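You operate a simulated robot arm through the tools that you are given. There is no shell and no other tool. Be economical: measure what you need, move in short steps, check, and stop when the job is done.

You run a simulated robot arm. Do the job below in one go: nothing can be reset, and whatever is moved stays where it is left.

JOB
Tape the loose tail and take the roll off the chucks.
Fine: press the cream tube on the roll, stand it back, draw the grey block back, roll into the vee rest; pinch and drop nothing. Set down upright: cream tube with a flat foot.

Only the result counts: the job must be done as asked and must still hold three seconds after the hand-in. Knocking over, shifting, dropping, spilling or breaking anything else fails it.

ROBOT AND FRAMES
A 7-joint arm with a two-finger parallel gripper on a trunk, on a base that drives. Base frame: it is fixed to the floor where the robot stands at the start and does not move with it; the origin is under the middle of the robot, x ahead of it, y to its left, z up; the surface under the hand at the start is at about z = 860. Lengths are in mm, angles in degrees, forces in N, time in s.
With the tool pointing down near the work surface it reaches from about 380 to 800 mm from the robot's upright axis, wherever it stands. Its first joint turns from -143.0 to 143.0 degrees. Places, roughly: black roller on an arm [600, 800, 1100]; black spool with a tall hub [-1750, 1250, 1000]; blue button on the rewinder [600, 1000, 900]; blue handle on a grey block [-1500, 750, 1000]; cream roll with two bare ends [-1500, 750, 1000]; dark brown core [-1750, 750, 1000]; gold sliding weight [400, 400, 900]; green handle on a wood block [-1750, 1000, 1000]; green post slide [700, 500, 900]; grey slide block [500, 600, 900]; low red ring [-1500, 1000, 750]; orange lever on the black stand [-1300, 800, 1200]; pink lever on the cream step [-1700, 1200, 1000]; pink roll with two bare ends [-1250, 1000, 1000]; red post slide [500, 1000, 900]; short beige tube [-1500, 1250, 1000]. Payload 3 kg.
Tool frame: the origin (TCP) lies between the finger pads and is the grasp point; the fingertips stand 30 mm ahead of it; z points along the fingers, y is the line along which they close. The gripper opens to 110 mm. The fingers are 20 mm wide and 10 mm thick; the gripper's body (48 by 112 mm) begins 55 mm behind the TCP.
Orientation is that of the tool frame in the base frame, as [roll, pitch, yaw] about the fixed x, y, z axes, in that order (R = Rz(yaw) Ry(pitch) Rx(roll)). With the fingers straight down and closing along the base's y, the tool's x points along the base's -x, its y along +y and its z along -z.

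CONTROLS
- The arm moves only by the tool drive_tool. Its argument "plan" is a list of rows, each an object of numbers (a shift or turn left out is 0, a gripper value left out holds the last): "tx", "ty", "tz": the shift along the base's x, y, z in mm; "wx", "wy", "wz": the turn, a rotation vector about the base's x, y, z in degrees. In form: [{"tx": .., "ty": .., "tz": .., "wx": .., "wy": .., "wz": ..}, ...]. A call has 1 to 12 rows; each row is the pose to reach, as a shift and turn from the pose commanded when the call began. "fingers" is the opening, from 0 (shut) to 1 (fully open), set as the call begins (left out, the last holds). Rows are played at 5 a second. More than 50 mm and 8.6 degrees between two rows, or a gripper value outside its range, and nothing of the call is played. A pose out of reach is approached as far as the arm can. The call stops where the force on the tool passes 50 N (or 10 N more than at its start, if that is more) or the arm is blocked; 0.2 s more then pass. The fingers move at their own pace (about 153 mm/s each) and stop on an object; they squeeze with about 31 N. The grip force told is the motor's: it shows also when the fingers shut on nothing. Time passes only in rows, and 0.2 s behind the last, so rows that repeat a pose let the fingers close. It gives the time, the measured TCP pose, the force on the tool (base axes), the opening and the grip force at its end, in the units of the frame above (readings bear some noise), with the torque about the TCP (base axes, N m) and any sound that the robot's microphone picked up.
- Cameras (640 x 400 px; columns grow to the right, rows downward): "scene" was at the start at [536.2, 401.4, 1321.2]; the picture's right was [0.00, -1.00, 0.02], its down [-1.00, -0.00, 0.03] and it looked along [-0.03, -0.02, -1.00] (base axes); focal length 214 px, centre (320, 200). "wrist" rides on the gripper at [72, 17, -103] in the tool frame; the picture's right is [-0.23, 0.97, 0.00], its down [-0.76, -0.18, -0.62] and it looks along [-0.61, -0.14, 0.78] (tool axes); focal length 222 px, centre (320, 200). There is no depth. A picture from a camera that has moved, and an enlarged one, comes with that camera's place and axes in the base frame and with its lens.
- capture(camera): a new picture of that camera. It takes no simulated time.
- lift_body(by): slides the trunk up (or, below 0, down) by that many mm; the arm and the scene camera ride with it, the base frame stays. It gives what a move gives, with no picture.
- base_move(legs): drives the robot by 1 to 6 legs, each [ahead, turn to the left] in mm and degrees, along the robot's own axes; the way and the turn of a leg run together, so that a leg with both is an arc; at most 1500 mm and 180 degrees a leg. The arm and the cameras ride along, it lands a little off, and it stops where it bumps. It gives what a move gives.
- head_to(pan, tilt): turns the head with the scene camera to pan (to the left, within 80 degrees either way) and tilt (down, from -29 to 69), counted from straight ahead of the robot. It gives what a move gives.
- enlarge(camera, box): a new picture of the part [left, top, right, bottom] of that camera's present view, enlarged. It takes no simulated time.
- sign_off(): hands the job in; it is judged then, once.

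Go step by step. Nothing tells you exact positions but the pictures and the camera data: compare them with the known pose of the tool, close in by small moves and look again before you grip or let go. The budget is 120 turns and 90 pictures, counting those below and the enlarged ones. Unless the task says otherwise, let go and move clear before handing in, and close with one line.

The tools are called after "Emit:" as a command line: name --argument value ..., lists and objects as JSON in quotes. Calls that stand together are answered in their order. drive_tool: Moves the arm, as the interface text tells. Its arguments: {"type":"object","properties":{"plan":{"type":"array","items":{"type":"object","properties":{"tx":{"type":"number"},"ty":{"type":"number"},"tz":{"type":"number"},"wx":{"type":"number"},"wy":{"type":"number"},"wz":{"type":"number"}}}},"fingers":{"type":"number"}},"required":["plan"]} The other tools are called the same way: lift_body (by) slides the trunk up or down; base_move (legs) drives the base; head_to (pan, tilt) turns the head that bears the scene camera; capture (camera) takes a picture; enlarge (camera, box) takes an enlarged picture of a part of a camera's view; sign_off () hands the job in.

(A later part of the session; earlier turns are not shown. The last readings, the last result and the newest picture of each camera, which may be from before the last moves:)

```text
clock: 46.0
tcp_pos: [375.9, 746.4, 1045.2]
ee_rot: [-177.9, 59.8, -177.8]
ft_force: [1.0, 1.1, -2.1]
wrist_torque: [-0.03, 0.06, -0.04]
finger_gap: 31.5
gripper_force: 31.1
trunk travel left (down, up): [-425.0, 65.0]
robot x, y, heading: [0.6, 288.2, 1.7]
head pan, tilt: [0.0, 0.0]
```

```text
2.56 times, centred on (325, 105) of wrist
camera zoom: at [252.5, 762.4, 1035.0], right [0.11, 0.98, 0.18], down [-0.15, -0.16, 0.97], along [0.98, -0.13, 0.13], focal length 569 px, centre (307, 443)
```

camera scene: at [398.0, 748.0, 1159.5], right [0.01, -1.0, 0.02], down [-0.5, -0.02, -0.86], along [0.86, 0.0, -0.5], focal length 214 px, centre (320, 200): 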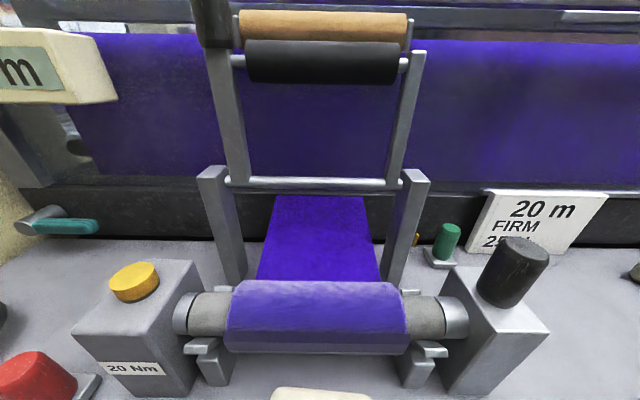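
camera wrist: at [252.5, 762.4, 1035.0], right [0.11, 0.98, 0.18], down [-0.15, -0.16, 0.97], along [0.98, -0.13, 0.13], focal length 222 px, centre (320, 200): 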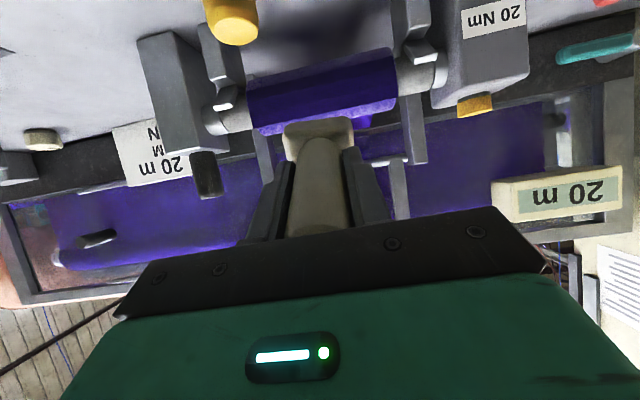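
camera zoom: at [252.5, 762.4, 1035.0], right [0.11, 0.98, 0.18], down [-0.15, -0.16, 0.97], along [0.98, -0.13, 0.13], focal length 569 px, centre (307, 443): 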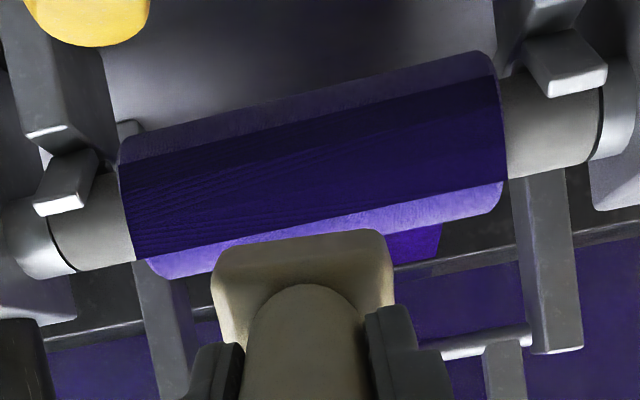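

The tail edge now looks coincident with the roll surface. I'll straighten the tool and compare from the earlier overhead viewpoint.

Emit:
drive_tool --plan '[{"tz": 40}, {"tz": 80}, {"tz": 110, "tx": 10, "ty": -15}, {"tz": 110, "tx": 10, "ty": -30, "wy": 8}, {"tz": 110, "tx": 10, "ty": -52, "wy": 16}, {"tz": 110, "tx": 10, "ty": -52, "wy": 24}, {"tz": 110, "tx": 10, "ty": -52, "wy": 32}, {"tz": 110, "tx": 10, "ty": -52, "wy": 40}, {"tz": 110, "tx": 10, "ty": -52, "wy": 48}, {"tz": 110, "tx": 10, "ty": -52, "wy": 56}, {"tz": 110, "tx": 10, "ty": -52, "wy": 60}]'

Emit:
drive_tool --plan '[{"tx": 40}, {"tx": 80}, {"tx": 118}]'

Emit:
enlarge --camera "scene" --box '[130, 220, 430, 400]'

```text
clock: 48.4
tcp_pos: [388.4, 693.4, 1155.0]
ee_rot: [-179.9, -0.4, -179.0]
ft_force: [0.0, 0.0, -0.3]
wrist_torque: [-0.02, -0.01, -0.01]
finger_gap: 31.0
gripper_force: 31.1
trunk travel left (down, up): [-425.0, 65.0]
robot x, y, heading: [-0.4, 291.2, 1.5]
head pan, tilt: [0.0, 0.0]
```

```text
clock: 49.2
tcp_pos: [506.4, 693.2, 1153.7]
ee_rot: [-179.9, -0.4, -178.9]
ft_force: [-0.7, -1.1, -1.5]
wrist_torque: [-0.02, 0.01, -0.01]
finger_gap: 30.8
gripper_force: 31.1
trunk travel left (down, up): [-425.0, 65.0]
robot x, y, heading: [-0.0, 288.3, 1.3]
head pan, tilt: [0.0, 0.0]
```

```text
2.13 times, centred on (280, 310) of scene
camera zoom: at [617.4, 694.8, 1191.8], right [0.02, -1.0, 0.0], down [-1.0, -0.02, 0.01], along [-0.01, 0.0, -1.0], focal length 458 px, centre (405, -35)
```

zoom: 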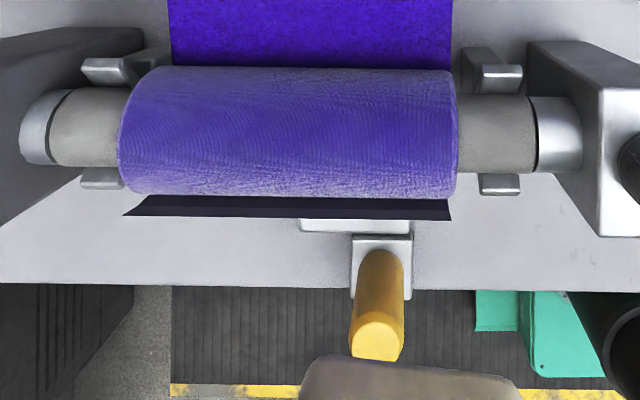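

The flap is still standing off, so that press didn't take. The protruding head camera hit the roller before. If I come in low from the front I can press vertically on the roll's top, so I'll try that next.

Emit:
drive_tool --plan '[{"tx": -40}, {"tx": -80}, {"tx": -85, "ty": 20, "tz": -40}, {"tx": -85, "ty": 40, "tz": -80}, {"tx": -85, "ty": 53, "tz": -93}, {"tx": -45, "ty": 53, "tz": -93}, {"tx": -15, "ty": 53, "tz": -93}, {"tx": 5, "ty": 53, "tz": -93}, {"tx": 22, "ty": 53, "tz": -93}]'

Emit:
capture --camera "scene"

Emit:
capture --camera "wrist"

```text
clock: 51.1
tcp_pos: [504.1, 746.3, 1062.0]
ee_rot: [-179.4, -0.9, -179.1]
ft_force: [-40.9, -14.2, 7.5]
wrist_torque: [1.2, -5.44, -2.98]
finger_gap: 30.7
gripper_force: 31.3
trunk travel left (down, up): [-425.0, 65.0]
robot x, y, heading: [2.6, 289.7, 1.7]
head pan, tilt: [0.0, 0.0]
stopped in row 9: the force on the tool passed its limit at 71 N (the readings are from after the stop); the commanded pose is now the measured one
```

```text
48 pictures are left
camera scene: at [613.3, 747.8, 1099.0], right [0.02, -1.0, 0.02], down [-1.0, -0.02, 0.03], along [-0.03, -0.02, -1.0], focal length 214 px, centre (320, 200)
```

scene: 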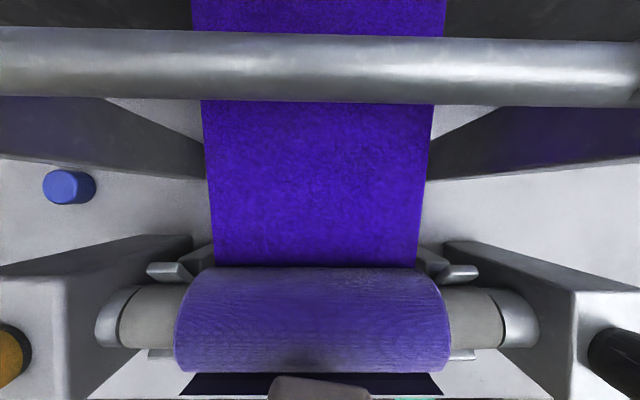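

```text
47 pictures are left
camera wrist: at [433.8, 763.9, 1166.8], right [0.21, 0.98, -0.01], down [0.77, -0.16, 0.61], along [0.6, -0.14, -0.79], focal length 222 px, centre (320, 200)
```

wrist: 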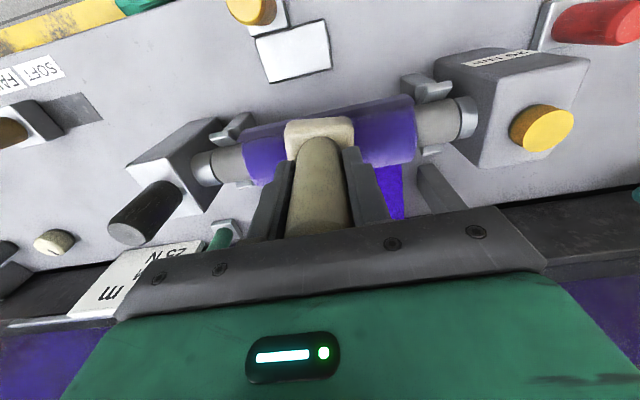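

The wrist touched the roller frame again, so a fully vertical press won't work here. I'll back off right away and use a 30° tilt instead.

Emit:
drive_tool --plan '[{"tx": -20}, {"tx": -60}, {"tx": -85, "tz": 20}, {"tx": -85, "tz": 20, "wy": -8}, {"tx": -85, "tz": 20, "wy": -16}, {"tx": -85, "tz": 20, "wy": -24}, {"tx": -85, "tz": 20, "wy": -29}]'

Emit:
capture --camera "scene"

```text
clock: 52.7
tcp_pos: [424.4, 746.8, 1079.0]
ee_rot: [-179.1, 28.1, -178.9]
ft_force: [-0.1, 0.6, -1.6]
wrist_torque: [0.0, 0.04, 0.06]
finger_gap: 30.9
gripper_force: 30.8
trunk travel left (down, up): [-425.0, 65.0]
robot x, y, heading: [-1.2, 291.7, 1.4]
head pan, tilt: [0.0, 0.0]
```

```text
46 pictures are left
camera scene: at [502.7, 749.4, 1165.8], right [0.01, -1.0, 0.01], down [-0.88, -0.02, -0.47], along [0.47, -0.01, -0.88], focal length 214 px, centre (320, 200)
```

scene: 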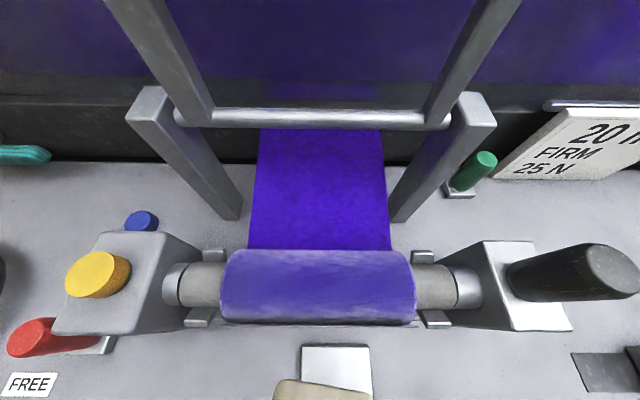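

Now a 28° tilted press on the upper front of the roll.

Emit:
drive_tool --plan '[{"tx": 25, "tz": -8}, {"tx": 45, "tz": -15}, {"tx": 50, "tz": -24}, {"tx": 54, "tz": -31.5}, {"tx": 56, "tz": -35.3}, {"tx": 57, "tz": -37.2}, {"tx": 58, "tz": -39}]'

```text
clock: 54.3
tcp_pos: [483.8, 747.9, 1040.6]
ee_rot: [-179.2, 28.2, -178.9]
ft_force: [-0.1, 0.0, -0.9]
wrist_torque: [-0.02, 0.0, -0.02]
finger_gap: 31.1
gripper_force: 30.6
trunk travel left (down, up): [-425.0, 65.0]
robot x, y, heading: [1.2, 285.3, 1.5]
head pan, tilt: [0.0, 0.0]
```

Emit:
drive_tool --plan '[{"tx": 0.9, "tz": -1.8}, {"tx": 1.9, "tz": -3.5}, {"tx": 2.4, "tz": -4.4}, {"tx": 2.9, "tz": -5.3}, {"tx": 2.9, "tz": -5.3}]'

```text
clock: 55.5
tcp_pos: [484.4, 747.8, 1036.3]
ee_rot: [-179.3, 28.2, -178.8]
ft_force: [-13.4, 1.0, 23.9]
wrist_torque: [0.43, -0.01, 0.36]
finger_gap: 30.8
gripper_force: 31.3
trunk travel left (down, up): [-425.0, 65.0]
robot x, y, heading: [2.4, 284.7, 1.9]
head pan, tilt: [0.0, 0.0]
```

It's pressing at about 27 N. I'll hold, retreat and look.

Emit:
drive_tool --plan '[{"tx": 0.3, "tz": -0.6}, {"tx": 0.3, "tz": -0.6}, {"tx": 0.3, "tz": -0.6}, {"tx": 0.3, "tz": -0.6}, {"tx": 0.3, "tz": -0.6}, {"tx": 0.3, "tz": -0.6}]'

Emit:
drive_tool --plan '[{"tx": -3, "tz": 6}, {"tx": -15, "tz": 28}, {"tx": -40, "tz": 40}]'

Emit:
enlarge --camera "scene" --box '[150, 220, 480, 400]'

```text
clock: 56.9
tcp_pos: [484.9, 747.5, 1036.4]
ee_rot: [-179.1, 28.2, -178.9]
ft_force: [-12.3, 7.4, 22.9]
wrist_torque: [0.85, 0.06, 0.45]
finger_gap: 30.6
gripper_force: 31.2
trunk travel left (down, up): [-425.0, 65.0]
robot x, y, heading: [-0.7, 291.4, 1.6]
head pan, tilt: [0.0, 0.0]
```

```text
clock: 57.7
tcp_pos: [445.7, 745.3, 1075.0]
ee_rot: [-179.0, 28.0, -179.0]
ft_force: [0.2, 0.3, -1.6]
wrist_torque: [-0.01, 0.0, 0.0]
finger_gap: 30.8
gripper_force: 30.7
trunk travel left (down, up): [-425.0, 65.0]
robot x, y, heading: [-1.9, 288.0, 1.8]
head pan, tilt: [0.0, 0.0]
```

```text
1.94 times, centred on (315, 310) of scene
camera zoom: at [524.1, 747.9, 1160.5], right [0.01, -1.0, 0.02], down [-0.88, -0.02, -0.47], along [0.47, -0.01, -0.88], focal length 416 px, centre (330, -13)
```

zoom: 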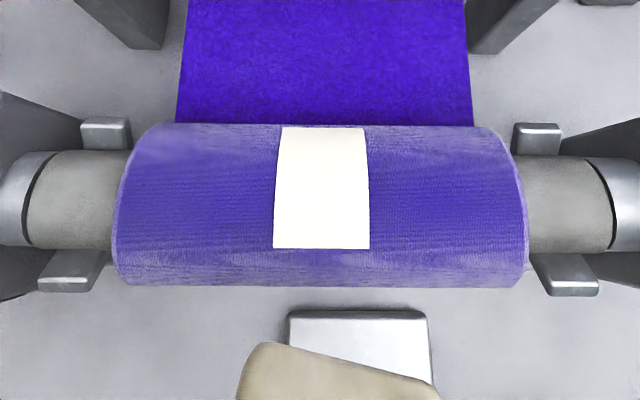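

A tape strip now lies on the roll and the flap is gone. The foot looks slightly turned, so I'll straighten the tool and check how the tube sits in the grip.

Emit:
drive_tool --plan '[{"tx": -30, "tz": 30}, {"tx": -50, "tz": 75}, {"tx": -50, "tz": 75, "wy": 8}, {"tx": -50, "tz": 75, "wy": 16}, {"tx": -50, "tz": 75, "wy": 24}, {"tx": -50, "tz": 75, "wy": 28.2}]'

Emit:
capture --camera "wrist"

Emit:
capture --camera "scene"

```text
clock: 59.1
tcp_pos: [397.3, 746.7, 1150.8]
ee_rot: [-179.6, -0.2, -179.0]
ft_force: [0.9, -1.2, -2.4]
wrist_torque: [-0.01, 0.02, 0.0]
finger_gap: 30.7
gripper_force: 30.8
trunk travel left (down, up): [-425.0, 65.0]
robot x, y, heading: [0.9, 286.4, 1.6]
head pan, tilt: [0.0, 0.0]
```

```text
44 pictures are left
camera wrist: at [325.1, 764.2, 1253.9], right [0.21, 0.98, -0.01], down [0.77, -0.16, 0.62], along [0.61, -0.14, -0.78], focal length 222 px, centre (320, 200)
```

wrist: 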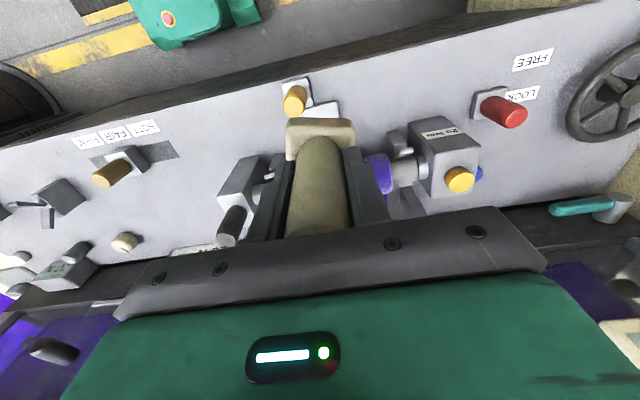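

```text
43 pictures are left
camera scene: at [506.2, 749.2, 1188.4], right [0.02, -1.0, 0.01], down [-1.0, -0.02, 0.0], along [0.0, -0.01, -1.0], focal length 214 px, centre (320, 200)
```

scene: 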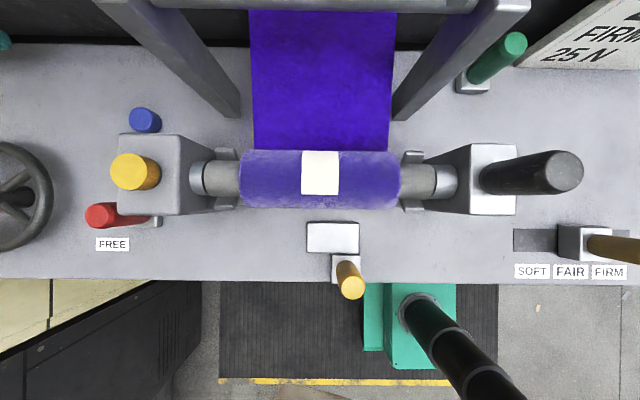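

The tape is on. The tube is still axial in the grip, turned only a little about its own axis. I'll carry it back over its mat.

Emit:
drive_tool --plan '[{"ty": -48, "tx": 8}, {"ty": -96, "tx": 16}, {"ty": -144, "tx": 24}, {"ty": -192, "tx": 32}, {"ty": -240, "tx": 40}, {"ty": -288, "tx": 48}, {"ty": -336, "tx": 56}, {"ty": -384, "tx": 64}, {"ty": -432, "tx": 72}, {"ty": -480, "tx": 80}, {"ty": -528, "tx": 82}, {"ty": -575, "tx": 83}]'

Emit:
drive_tool --plan '[{"ty": -48}, {"ty": -96}, {"ty": -144}, {"ty": -192}, {"ty": -240}, {"ty": -288}, {"ty": -325}, {"ty": -344}, {"ty": -344, "tz": -45}, {"ty": -344, "tz": -90}, {"ty": -344, "tz": -130}, {"ty": -344, "tz": -170}]'

Emit:
capture --camera "wrist"

Emit:
capture --camera "scene"

```text
clock: 61.7
tcp_pos: [479.3, 171.3, 1150.8]
ee_rot: [-179.6, 0.0, -179.0]
ft_force: [0.5, 0.2, -1.4]
wrist_torque: [-0.03, 0.02, 0.04]
finger_gap: 30.7
gripper_force: 31.0
trunk travel left (down, up): [-425.0, 65.0]
robot x, y, heading: [-2.0, 288.4, 1.5]
head pan, tilt: [0.0, 0.0]
```

```text
clock: 64.3
tcp_pos: [479.0, -171.2, 978.2]
ee_rot: [-179.6, -0.2, -179.1]
ft_force: [1.0, 0.1, -0.9]
wrist_torque: [-0.03, -0.02, 0.01]
finger_gap: 30.6
gripper_force: 31.6
trunk travel left (down, up): [-425.0, 65.0]
robot x, y, heading: [-1.0, 287.3, 1.8]
head pan, tilt: [0.0, 0.0]
```

```text
42 pictures are left
camera wrist: at [407.8, -154.2, 1082.6], right [0.21, 0.98, -0.01], down [0.77, -0.16, 0.62], along [0.61, -0.14, -0.78], focal length 222 px, centre (320, 200)
```

wrist: 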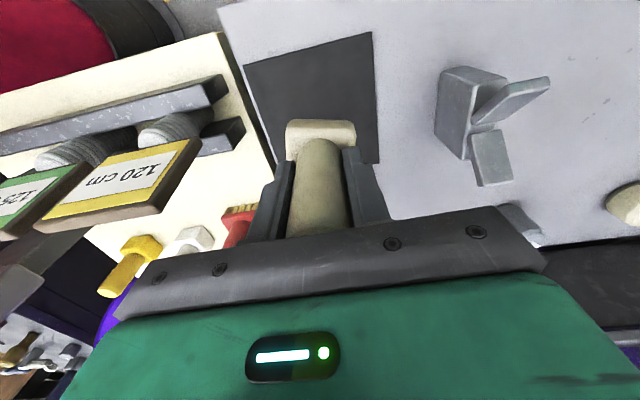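

```text
41 pictures are left
camera scene: at [589.1, -169.4, 1017.6], right [0.02, -1.0, 0.01], down [-1.0, -0.02, 0.0], along [0.0, -0.01, -1.0], focal length 214 px, centre (320, 200)
```

scene: 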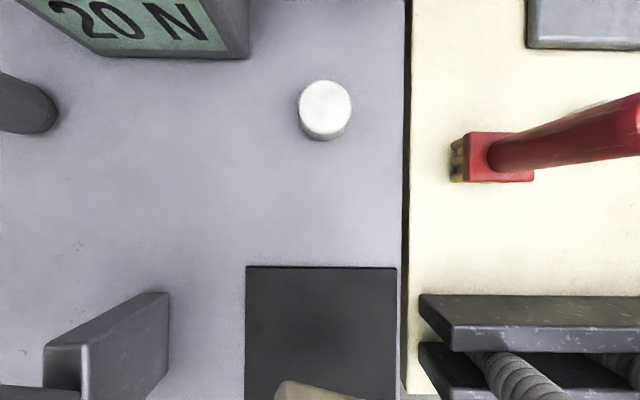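

Over the mat. I'll turn it back about 11° and lower until it touches.

Emit:
drive_tool --plan '[{"tz": -20, "wz": 6, "tx": 1, "ty": -1}, {"tz": -38, "wz": 11, "tx": 1, "ty": -1}, {"tz": -46, "wz": 11, "tx": 1, "ty": -1}, {"tz": -49, "wz": 11, "tx": 1, "ty": -1}, {"tz": -51, "wz": 11, "tx": 1, "ty": -1}]'

```text
clock: 65.5
tcp_pos: [480.2, -172.5, 930.2]
ee_rot: [-179.5, -0.1, -168.1]
ft_force: [-0.2, 0.4, 6.2]
wrist_torque: [0.3, -0.17, 0.02]
finger_gap: 30.8
gripper_force: 30.7
trunk travel left (down, up): [-425.0, 65.0]
robot x, y, heading: [-5.3, 290.8, 1.6]
head pan, tilt: [0.0, 0.0]
```

It's touching (tube slid a few mm in the grip). I'll settle it lightly, check, then release.

Emit:
drive_tool --plan '[{"tz": -0.7}, {"tz": -1.2}, {"tz": -1.2}]'

Emit:
enlarge --camera "wrist" --box '[220, 40, 420, 200]'

```text
clock: 66.3
tcp_pos: [480.0, -172.8, 929.0]
ee_rot: [-179.6, 0.0, -167.9]
ft_force: [1.0, -0.2, 23.6]
wrist_torque: [0.6, -0.46, -0.06]
finger_gap: 30.8
gripper_force: 31.2
trunk travel left (down, up): [-425.0, 65.0]
robot x, y, heading: [5.5, 288.0, 1.3]
head pan, tilt: [0.0, 0.0]
```

```text
2.50 times, centred on (320, 120) of wrist
camera zoom: at [406.8, -169.9, 1032.5], right [0.02, 1.0, -0.01], down [0.78, -0.01, 0.62], along [0.62, -0.02, -0.78], focal length 555 px, centre (320, 400)
```

zoom: 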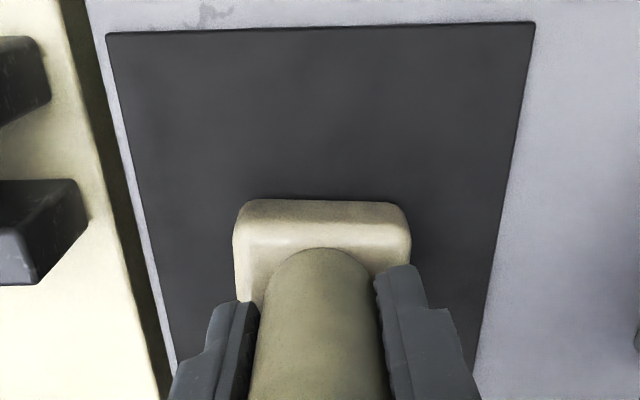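

The foot sits square on the mat. Releasing and rising.

Emit:
drive_tool --plan '[{"tz": 0.6}, {"tz": 0.6}, {"tz": 0.6}]' --fingers 0.6

Emit:
drive_tool --plan '[{"tz": 20}, {"tz": 60}, {"tz": 100}, {"tz": 145}, {"tz": 190}, {"tz": 230}]'

Emit:
capture --camera "scene"

Emit:
capture --camera "wrist"

```text
clock: 67.1
tcp_pos: [480.7, -172.5, 927.3]
ee_rot: [-179.5, -0.1, -168.0]
ft_force: [0.1, -0.4, -0.9]
wrist_torque: [0.03, 0.0, -0.01]
finger_gap: 66.2
gripper_force: 0.1
trunk travel left (down, up): [-425.0, 65.0]
robot x, y, heading: [-2.5, 287.5, 1.6]
head pan, tilt: [0.0, 0.0]
```

```text
clock: 68.5
tcp_pos: [482.2, -171.4, 1158.7]
ee_rot: [-179.5, -0.1, -168.0]
ft_force: [-0.8, 0.5, -0.6]
wrist_torque: [0.0, 0.01, 0.03]
finger_gap: 66.1
gripper_force: 0.0
trunk travel left (down, up): [-425.0, 65.0]
robot x, y, heading: [-0.7, 287.6, 1.4]
head pan, tilt: [0.0, 0.0]
```

```text
39 pictures are left
camera scene: at [589.2, -148.3, 1197.6], right [0.21, -0.98, 0.01], down [-0.98, -0.21, 0.0], along [0.0, -0.01, -1.0], focal length 214 px, centre (320, 200)
```

scene: 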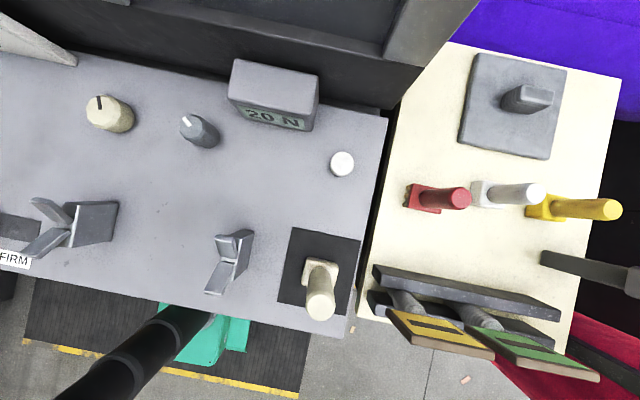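

```text
38 pictures are left
camera wrist: at [408.5, -168.3, 1262.5], right [0.02, 1.0, -0.01], down [0.78, -0.01, 0.62], along [0.62, -0.02, -0.78], focal length 222 px, centre (320, 200)
```

wrist: 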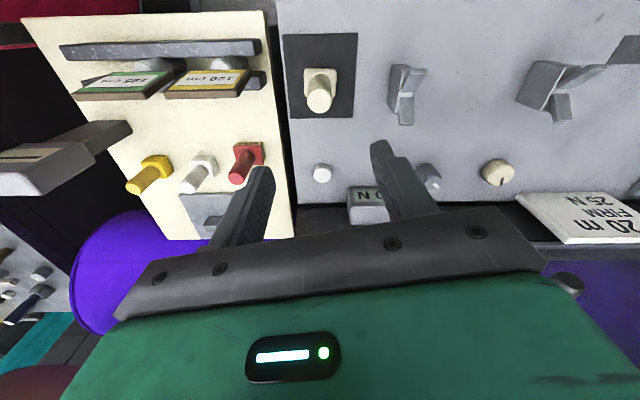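

The tube stands upright on its mat. On the way to the block I'll square the tool and stop over the vees to measure them.

Emit:
drive_tool --plan '[{"ty": 45, "tx": -10, "wz": -6}, {"ty": 90, "tx": -20, "wz": -12}, {"ty": 138, "tx": -35, "wz": -12}, {"ty": 186, "tx": -50, "wz": -12}, {"ty": 231, "tx": -70, "wz": -12}]'

Emit:
capture --camera "scene"

Emit:
enlarge --camera "wrist" --box '[150, 40, 470, 200]'

```text
refused: row 3 steps farther than a row can; nothing moved
```

```text
37 pictures are left
camera scene: at [589.2, -148.3, 1197.6], right [0.21, -0.98, 0.01], down [-0.98, -0.21, 0.0], along [0.0, -0.01, -1.0], focal length 214 px, centre (320, 200)
```

scene: 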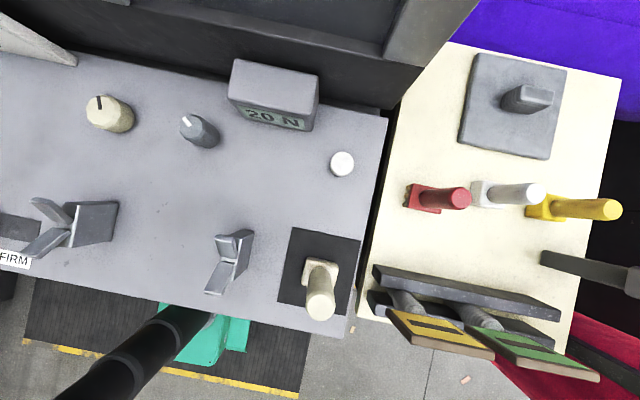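

```text
2.00 times, centred on (310, 120) of wrist
camera zoom: at [408.5, -168.3, 1262.5], right [0.02, 1.0, -0.01], down [0.78, -0.01, 0.62], along [0.62, -0.02, -0.78], focal length 444 px, centre (340, 360)
```

zoom: 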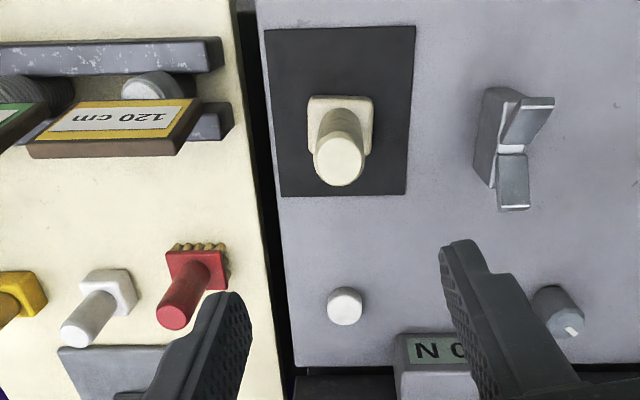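

The step was slightly too long. I'll repeat it with shorter rows.

Emit:
drive_tool --plan '[{"ty": 40, "tx": -10, "wz": -6}, {"ty": 80, "tx": -20, "wz": -12}, {"ty": 125, "tx": -32, "wz": -12}, {"ty": 170, "tx": -45, "wz": -12}, {"ty": 212, "tx": -58, "wz": -12}, {"ty": 231, "tx": -65, "wz": -12}]'

Emit:
enlarge --camera "scene" --box '[160, 130, 480, 290]'

Emit:
enlarge --camera "wrist" --box '[150, 40, 470, 200]'

```text
clock: 69.9
tcp_pos: [415.2, 58.2, 1157.6]
ee_rot: [-179.7, -0.1, 180.0]
ft_force: [0.0, -0.2, 0.8]
wrist_torque: [0.0, -0.02, 0.0]
finger_gap: 65.9
gripper_force: 0.0
trunk travel left (down, up): [-425.0, 65.0]
robot x, y, heading: [-0.7, 288.6, 1.6]
head pan, tilt: [0.0, 0.0]
```

```text
2.00 times, centred on (320, 210) of scene
camera zoom: at [525.9, 57.6, 1197.0], right [0.0, -1.0, 0.01], down [-1.0, 0.0, 0.0], along [0.0, -0.01, -1.0], focal length 429 px, centre (320, 180)
```

zoom: 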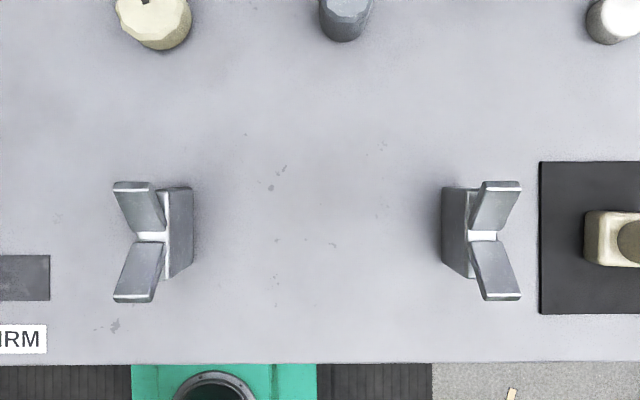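

```text
2.00 times, centred on (310, 120) of wrist
camera zoom: at [344.9, 75.8, 1262.1], right [0.23, 0.97, -0.01], down [0.76, -0.17, 0.62], along [0.61, -0.15, -0.78], focal length 444 px, centre (340, 360)
```

zoom: 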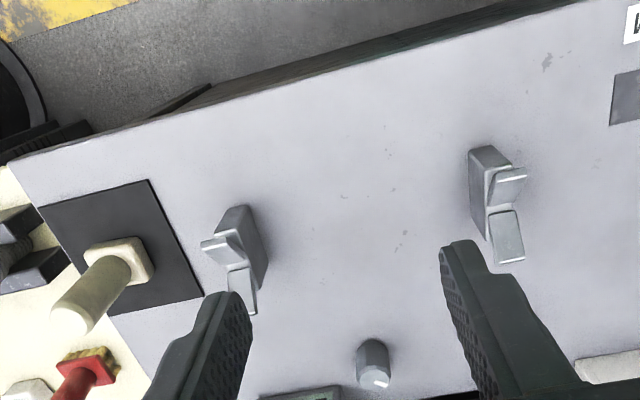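

The vees are well measured: axis x≈490, mid y≈56, 45° blades with bottom ≈919 and tips ≈950. Next I move near the chuck block and pan the head for a low side view of the roll and web.

Emit:
drive_tool --plan '[{"ty": 48}, {"ty": 96}, {"ty": 144}, {"ty": 192}, {"ty": 240, "tx": 10}, {"ty": 288, "tx": 20}, {"ty": 330, "tx": 40}, {"ty": 360, "tx": 60, "tz": -25}, {"ty": 390, "tx": 65, "tz": -60}, {"ty": 392, "tx": 65, "tz": -105}, {"ty": 392, "tx": 65, "tz": -150}, {"ty": 392, "tx": 65, "tz": -180}]'

Emit:
head_to --pan 65 --tilt 0

Emit:
capture --camera "scene"

```text
clock: 72.5
tcp_pos: [479.6, 450.5, 979.0]
ee_rot: [-179.7, -0.1, 179.9]
ft_force: [-0.2, 0.7, -0.2]
wrist_torque: [0.01, 0.07, -0.01]
finger_gap: 66.1
gripper_force: 0.0
trunk travel left (down, up): [-425.0, 65.0]
robot x, y, heading: [-1.4, 287.8, 1.3]
head pan, tilt: [0.0, 0.0]
```

```text
clock: 73.8
tcp_pos: [478.1, 449.5, 979.6]
ee_rot: [-179.5, 0.0, 180.0]
ft_force: [0.0, -0.7, 0.7]
wrist_torque: [-0.01, 0.05, 0.01]
finger_gap: 65.8
gripper_force: 0.1
trunk travel left (down, up): [-425.0, 65.0]
robot x, y, heading: [1.2, 287.2, 1.5]
head pan, tilt: [65.0, 0.0]
```

```text
33 pictures are left
camera scene: at [589.2, 532.1, 1069.1], right [0.0, -0.43, -0.9], down [-1.0, 0.0, 0.0], along [0.0, 0.9, -0.43], focal length 214 px, centre (320, 200)
```

scene: 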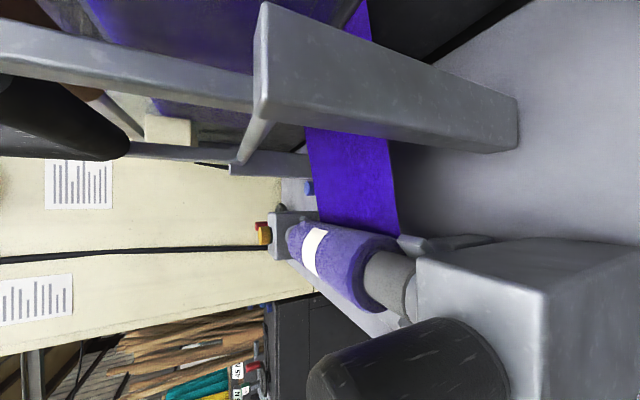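

Emit:
enlarge --camera "scene" --box '[240, 80, 480, 330]'

```text
1.60 times, centred on (360, 205) of scene
camera zoom: at [589.2, 532.1, 1069.1], right [0.0, -0.43, -0.9], down [-1.0, 0.0, 0.0], along [0.0, 0.9, -0.43], focal length 343 px, centre (256, 192)
```

zoom: 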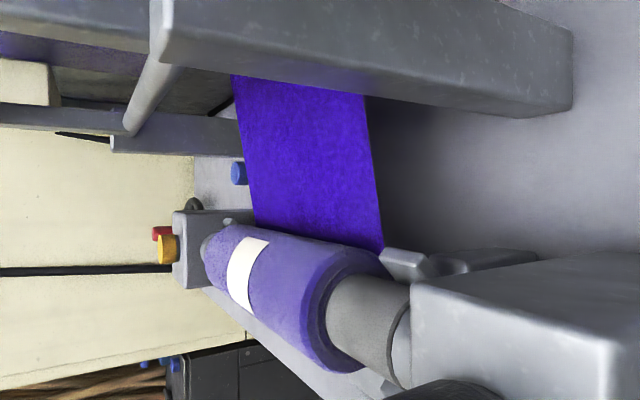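

The web runs nearly flat at z≈926, under the roll. Fingers kept above z≈940 won't touch it. Now to the knob on the grey block, tool tilted 30°.

Emit:
head_to --pan 0 --tilt 0

Emit:
drive_tool --plan '[{"tz": 40, "tx": -10}, {"tz": 80, "tx": -20}, {"tz": 115, "tx": -40, "ty": 15}, {"tz": 115, "tx": -40, "ty": 50}, {"tz": 115, "tx": -40, "ty": 90}, {"tz": 115, "tx": -40, "ty": 130}, {"tz": 115, "tx": -40, "ty": 130, "wy": -8}, {"tz": 115, "tx": -40, "ty": 130, "wy": -16}, {"tz": 115, "tx": -40, "ty": 130, "wy": -24}, {"tz": 115, "tx": -40, "ty": 130, "wy": -30}]'

Emit:
capture --camera "scene"

Emit:
capture --camera "wrist"

```text
clock: 75.2
tcp_pos: [478.9, 450.4, 979.7]
ee_rot: [-179.7, -0.1, 179.9]
ft_force: [-0.6, 0.3, -0.1]
wrist_torque: [0.0, -0.02, 0.03]
finger_gap: 66.1
gripper_force: 0.0
trunk travel left (down, up): [-425.0, 65.0]
robot x, y, heading: [-3.7, 287.4, 1.4]
head pan, tilt: [0.0, 0.0]
```

```text
clock: 77.4
tcp_pos: [439.7, 579.6, 1094.0]
ee_rot: [-179.7, 30.0, 179.8]
ft_force: [0.1, -0.8, 0.4]
wrist_torque: [0.02, 0.0, -0.04]
finger_gap: 65.7
gripper_force: 0.1
trunk travel left (down, up): [-425.0, 65.0]
robot x, y, heading: [-0.1, 288.1, 1.5]
head pan, tilt: [0.0, 0.0]
```

```text
31 pictures are left
camera scene: at [515.5, 579.2, 1182.1], right [0.0, -1.0, 0.01], down [-0.87, 0.0, -0.5], along [0.5, -0.01, -0.87], focal length 214 px, centre (320, 200)
```

scene: 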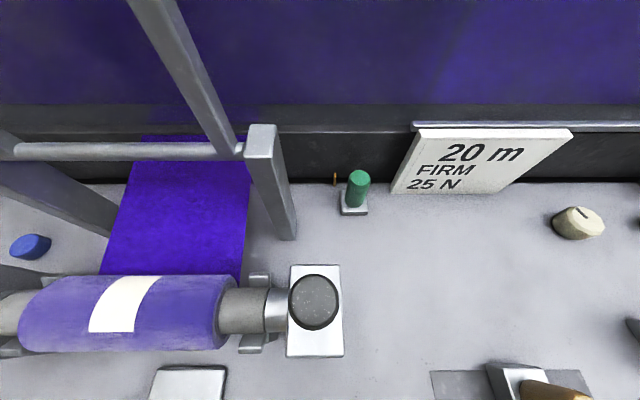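

```text
30 pictures are left
camera wrist: at [327.2, 597.6, 1147.1], right [0.2, 0.97, 0.11], down [0.35, -0.17, 0.92], along [0.92, -0.15, -0.37], focal length 222 px, centre (320, 200)
```

wrist: 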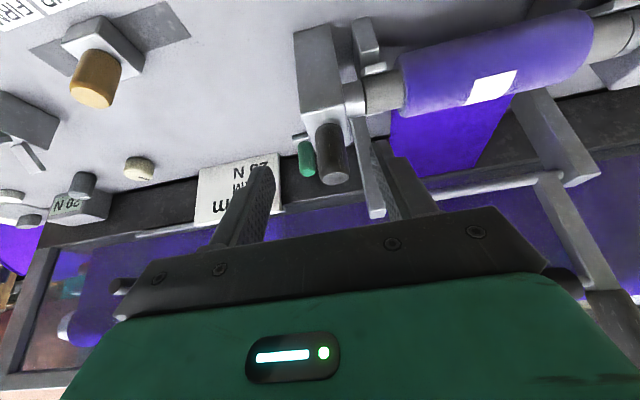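

The knob is at (527, 581), top ≈1034, in line with the tool. Closing in and gripping it.

Emit:
drive_tool --plan '[{"tx": 30, "ty": 1.5, "tz": -20}, {"tx": 58, "ty": 1.5, "tz": -42}, {"tx": 76, "ty": 1.5, "tz": -62}, {"tx": 87, "ty": 1.5, "tz": -76}]'

Emit:
drive_tool --plan '[{"tz": 0}, {"tz": 0}, {"tz": 0}]' --fingers 0

Emit:
capture --camera "scene"

```text
clock: 78.4
tcp_pos: [528.2, 581.5, 1016.5]
ee_rot: [-179.7, 29.9, -180.0]
ft_force: [1.1, 0.7, 0.4]
wrist_torque: [0.02, 0.03, 0.02]
finger_gap: 66.0
gripper_force: 0.1
trunk travel left (down, up): [-425.0, 65.0]
robot x, y, heading: [-0.2, 287.7, 1.5]
head pan, tilt: [0.0, 0.0]
```

```text
clock: 79.2
tcp_pos: [527.5, 581.8, 1017.1]
ee_rot: [-179.7, 29.9, -179.9]
ft_force: [0.1, -0.6, 2.2]
wrist_torque: [-0.02, -0.14, 0.13]
finger_gap: 45.1
gripper_force: 44.6
trunk travel left (down, up): [-425.0, 65.0]
robot x, y, heading: [0.4, 287.4, 1.7]
head pan, tilt: [0.0, 0.0]
```

```text
29 pictures are left
camera scene: at [602.6, 581.5, 1104.8], right [0.0, -1.0, 0.01], down [-0.87, 0.0, -0.5], along [0.5, -0.01, -0.87], focal length 214 px, centre (320, 200)
```

scene: 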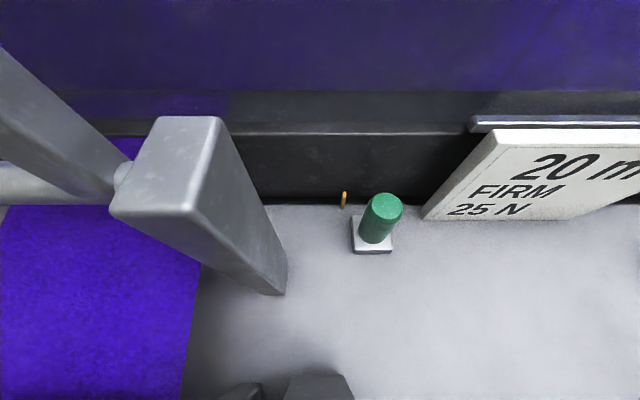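

The fingers closed at 45 mm, which is the block's own width, so the grip is good. I'll draw it back along −y in gentle steps.

Emit:
drive_tool --plan '[{"ty": -5}, {"ty": -12}, {"ty": -20}, {"ty": -28}]'

Emit:
capture --camera "wrist"

```text
clock: 80.2
tcp_pos: [525.6, 554.1, 1015.6]
ee_rot: [-179.4, 29.8, 180.0]
ft_force: [-3.7, 0.7, -6.9]
wrist_torque: [0.0, -0.06, 0.3]
finger_gap: 45.0
gripper_force: 45.1
trunk travel left (down, up): [-425.0, 65.0]
robot x, y, heading: [-1.0, 288.4, 1.5]
head pan, tilt: [0.0, 0.0]
```

```text
28 pictures are left
camera wrist: at [414.4, 571.7, 1070.4], right [0.2, 0.97, 0.11], down [0.35, -0.17, 0.92], along [0.91, -0.15, -0.38], focal length 222 px, centre (320, 200)
```

wrist: 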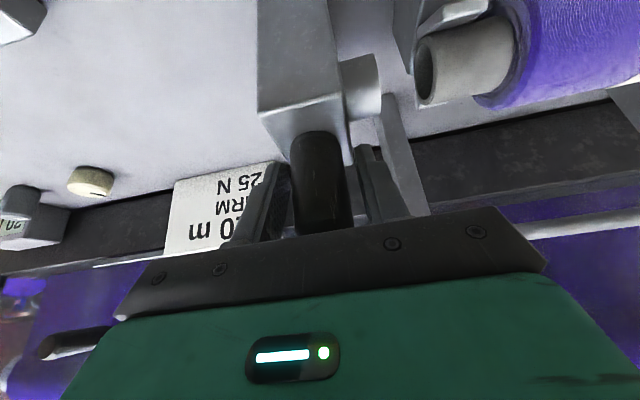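

The chuck has left the core and the roll rests on the cradle. I'll draw a bit further for clearance.

Emit:
drive_tool --plan '[{"ty": -8}, {"ty": -16}, {"ty": -24}, {"ty": -32}, {"ty": -40}]'

Emit:
drive_tool --plan '[{"tz": 0}, {"tz": 0}]' --fingers 0.65

Emit:
drive_tool --plan '[{"tx": -10, "tz": 15}, {"tx": -30, "tz": 45}, {"tx": -60, "tz": 75}, {"tx": -90, "tz": 100}]'

Emit:
capture --camera "scene"

```text
clock: 81.3
tcp_pos: [527.8, 527.2, 1017.1]
ee_rot: [-179.8, 30.0, -179.7]
ft_force: [-3.2, 26.0, -20.0]
wrist_torque: [0.76, 0.8, 0.28]
finger_gap: 45.5
gripper_force: 45.2
trunk travel left (down, up): [-425.0, 65.0]
robot x, y, heading: [-1.8, 288.5, 1.7]
head pan, tilt: [0.0, 0.0]
stopped in row 5: the force on the tool passed its limit at 61 N (the readings are from after the stop); the commanded pose is now the measured one
```

```text
clock: 81.9
tcp_pos: [527.2, 523.7, 1018.7]
ee_rot: [-179.9, 30.0, -179.8]
ft_force: [-0.6, -1.1, 0.3]
wrist_torque: [-0.01, -0.04, 0.03]
finger_gap: 71.2
gripper_force: 0.1
trunk travel left (down, up): [-425.0, 65.0]
robot x, y, heading: [2.1, 288.4, 1.5]
head pan, tilt: [0.0, 0.0]
```

```text
clock: 82.9
tcp_pos: [437.0, 524.7, 1119.0]
ee_rot: [-179.8, 30.0, -179.7]
ft_force: [0.2, 0.8, 0.2]
wrist_torque: [0.02, 0.0, 0.02]
finger_gap: 71.4
gripper_force: 0.0
trunk travel left (down, up): [-425.0, 65.0]
robot x, y, heading: [-2.3, 286.2, 1.6]
head pan, tilt: [0.0, 0.0]
```

```text
27 pictures are left
camera scene: at [511.8, 524.3, 1206.7], right [0.0, -1.0, 0.0], down [-0.87, 0.0, -0.5], along [0.5, 0.0, -0.87], focal length 214 px, centre (320, 200)
```

scene: 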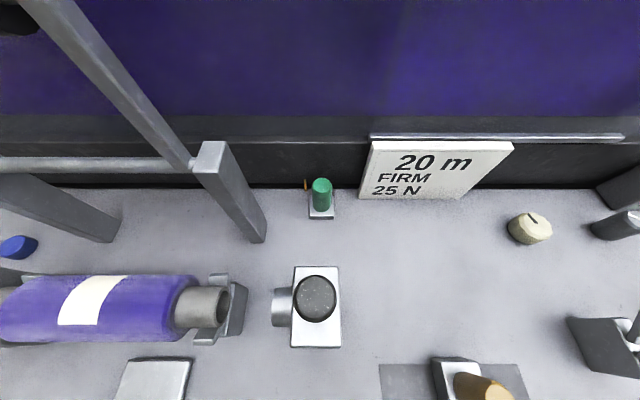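

The block is fully drawn to its stop. Now I straighten the tool, yaw it 90° so the fingers close across the roll, and swing the head camera up out of the way.

Emit:
drive_tool --plan '[{"tx": -15, "ty": 10, "tz": 20, "wy": 8}, {"tx": -15, "ty": 25, "tz": 40, "wy": 16}, {"tx": -15, "ty": 40, "tz": 50, "wy": 24}, {"tx": -15, "ty": 60, "tz": 50, "wy": 30}]' --fingers 1

Emit:
drive_tool --plan '[{"wz": -8.4}, {"wz": -16.8}, {"wz": -25.2}, {"wz": -33.6}, {"wz": -42}, {"wz": -50.4}, {"wz": -58.8}, {"wz": -67.2}, {"wz": -75.6}, {"wz": -84}, {"wz": -90}]'

Emit:
head_to --pan -80 --tilt 0

Emit:
capture --camera "wrist"

```text
clock: 83.9
tcp_pos: [422.9, 583.6, 1168.7]
ee_rot: [-180.0, -0.1, -179.8]
ft_force: [-0.5, 0.0, -0.3]
wrist_torque: [0.03, -0.02, -0.01]
finger_gap: 110.2
gripper_force: 0.1
trunk travel left (down, up): [-425.0, 65.0]
robot x, y, heading: [-1.2, 291.4, 1.6]
head pan, tilt: [0.0, 0.0]
```

```text
clock: 86.3
tcp_pos: [420.6, 583.5, 1167.9]
ee_rot: [-179.9, 0.1, 89.9]
ft_force: [-0.4, -0.1, 0.3]
wrist_torque: [-0.04, -0.01, -0.01]
finger_gap: 110.0
gripper_force: 0.1
trunk travel left (down, up): [-425.0, 65.0]
robot x, y, heading: [-0.7, 287.7, 1.7]
head pan, tilt: [0.0, 0.0]
```

```text
clock: 87.8
tcp_pos: [421.0, 584.0, 1167.7]
ee_rot: [-179.9, 0.1, 90.2]
ft_force: [0.1, -0.5, 0.7]
wrist_torque: [-0.02, 0.03, -0.02]
finger_gap: 109.9
gripper_force: 0.0
trunk travel left (down, up): [-425.0, 65.0]
robot x, y, heading: [1.9, 287.3, 1.5]
head pan, tilt: [-80.0, 0.0]
```

```text
26 pictures are left
camera wrist: at [440.2, 656.7, 1271.8], right [0.97, -0.22, 0.0], down [-0.17, -0.76, 0.62], along [-0.14, -0.61, -0.78], focal length 222 px, centre (320, 200)
```

wrist: 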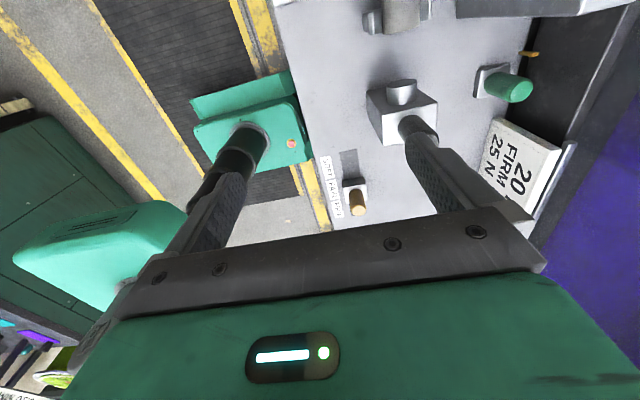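

Oriented well. I'll move over the roll's middle at moderate height and check centring.

Emit:
drive_tool --plan '[{"ty": 40, "tx": 5}, {"ty": 80, "tx": 10}, {"ty": 120, "tx": 15}, {"ty": 150, "tx": 20, "tz": -20}, {"ty": 162, "tx": 25, "tz": -60}, {"ty": 162, "tx": 40, "tz": -90}, {"ty": 162, "tx": 70, "tz": -95}, {"ty": 162, "tx": 95, "tz": -95}, {"ty": 162, "tx": 107, "tz": -95}]'

Emit:
capture --camera "wrist"

Emit:
capture --camera "scene"

```text
clock: 89.8
tcp_pos: [529.8, 747.3, 1072.7]
ee_rot: [180.0, 0.1, 90.1]
ft_force: [0.2, -0.1, 0.0]
wrist_torque: [0.03, 0.0, 0.02]
finger_gap: 109.9
gripper_force: 0.1
trunk travel left (down, up): [-425.0, 65.0]
robot x, y, heading: [1.6, 290.6, 1.3]
head pan, tilt: [-80.0, 0.0]
```

```text
25 pictures are left
camera wrist: at [548.0, 819.7, 1175.5], right [0.97, -0.22, 0.0], down [-0.18, -0.76, 0.62], along [-0.14, -0.61, -0.78], focal length 222 px, centre (320, 200)
```

wrist: 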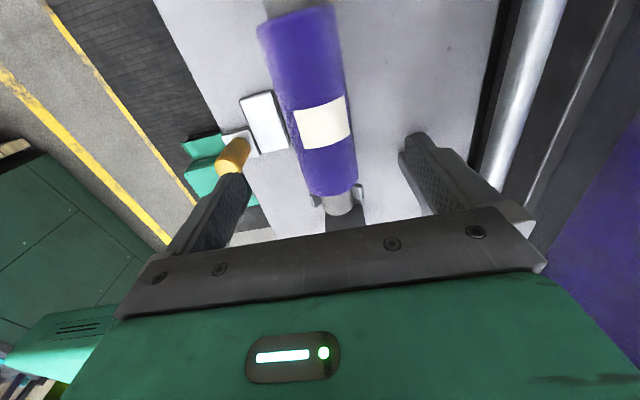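

```text
24 pictures are left
camera scene: at [441.7, 636.2, 1185.3], right [-0.17, 0.0, 0.98], down [0.0, 1.0, 0.0], along [-0.98, 0.0, -0.17], focal length 214 px, centre (320, 200)
```

scene: 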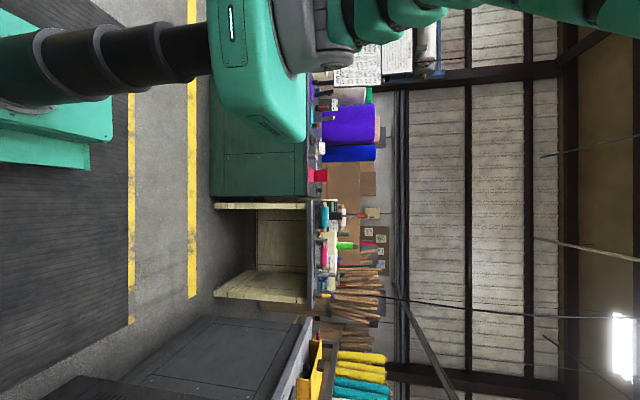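

The web has parted from the roll, and the fingers straddle it evenly. Descending and gripping the middle of the film.

Emit:
drive_tool --plan '[{"tx": -1, "tz": -40}, {"tx": -1, "tz": -80}, {"tx": -1, "tz": -100}, {"tx": -1, "tz": -112}]'

Emit:
capture --camera "wrist"

```text
clock: 90.8
tcp_pos: [528.9, 746.9, 959.9]
ee_rot: [-179.9, 0.0, 90.1]
ft_force: [0.1, 0.7, 0.0]
wrist_torque: [-0.02, -0.01, 0.0]
finger_gap: 109.9
gripper_force: 0.2
trunk travel left (down, up): [-425.0, 65.0]
robot x, y, heading: [0.9, 290.3, 1.7]
head pan, tilt: [-80.0, 0.0]
```

```text
23 pictures are left
camera wrist: at [546.5, 819.5, 1063.8], right [0.97, -0.22, 0.0], down [-0.17, -0.76, 0.62], along [-0.14, -0.61, -0.78], focal length 222 px, centre (320, 200)
```

wrist: 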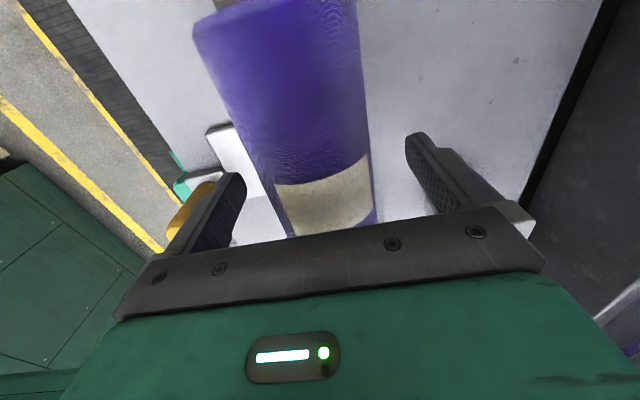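

Centred. Closing the fingers.

Emit:
drive_tool --plan '[{"tz": 0}, {"tz": 0}, {"tz": 0}]' --fingers 0

Emit:
drive_tool --plan '[{"tz": 2}, {"tz": 2, "ty": -6}, {"tz": 2, "ty": -12}, {"tz": 2, "ty": -18}]'

```text
clock: 91.6
tcp_pos: [527.6, 747.3, 960.1]
ee_rot: [179.9, 0.1, 90.1]
ft_force: [-5.0, -0.1, -0.2]
wrist_torque: [-0.22, 0.1, -0.61]
finger_gap: 63.6
gripper_force: 31.1
trunk travel left (down, up): [-425.0, 65.0]
robot x, y, heading: [-1.8, 288.2, 1.5]
head pan, tilt: [-80.0, 0.0]
```

```text
clock: 92.6
tcp_pos: [529.3, 731.4, 964.0]
ee_rot: [179.9, -0.1, 90.2]
ft_force: [4.7, 18.5, -0.6]
wrist_torque: [0.13, -0.01, -0.23]
finger_gap: 63.6
gripper_force: 30.9
trunk travel left (down, up): [-425.0, 65.0]
robot x, y, heading: [-1.1, 288.5, 1.4]
head pan, tilt: [-80.0, 0.0]
```

There's 18 N resisting along y. I'll look before pulling further.

Emit:
capture --camera "wrist"

```text
22 pictures are left
camera wrist: at [546.7, 803.6, 1067.7], right [0.97, -0.22, 0.0], down [-0.18, -0.76, 0.62], along [-0.14, -0.61, -0.78], focal length 222 px, centre (320, 200)
```

wrist: 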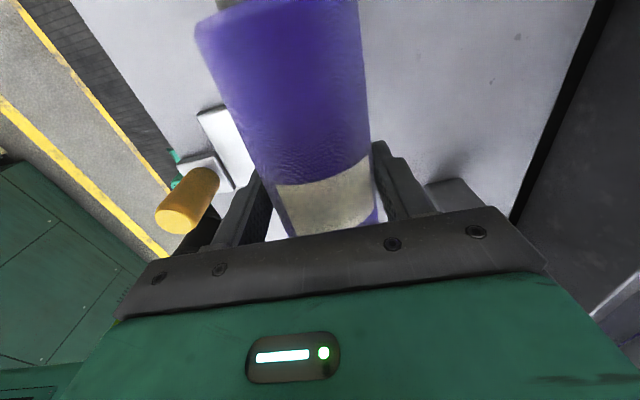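

The roll moves along with the grip (now 16 mm out), so it is just friction. I'll slide it a little further off the left chuck.

Emit:
drive_tool --plan '[{"ty": -4}, {"ty": -8}, {"ty": -12}]'

Emit:
capture --camera "wrist"

```text
clock: 93.4
tcp_pos: [528.1, 720.3, 961.6]
ee_rot: [180.0, 0.1, 90.2]
ft_force: [4.4, 43.6, -0.5]
wrist_torque: [0.52, -0.15, 0.11]
finger_gap: 63.8
gripper_force: 30.9
trunk travel left (down, up): [-425.0, 65.0]
robot x, y, heading: [-0.8, 288.5, 1.7]
head pan, tilt: [-80.0, 0.0]
```

```text
21 pictures are left
camera wrist: at [545.9, 792.9, 1065.6], right [0.97, -0.22, 0.0], down [-0.17, -0.76, 0.62], along [-0.14, -0.61, -0.78], focal length 222 px, centre (320, 200)
```

wrist: 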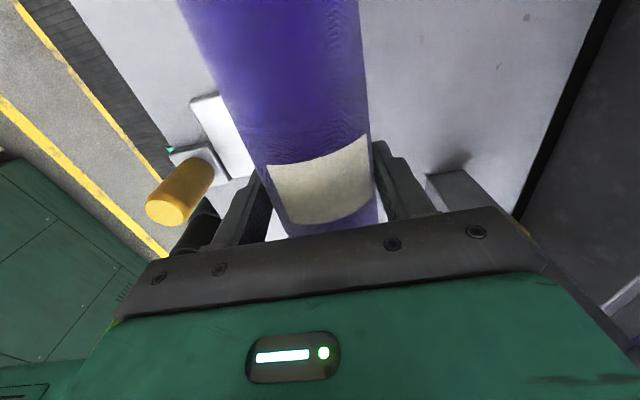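

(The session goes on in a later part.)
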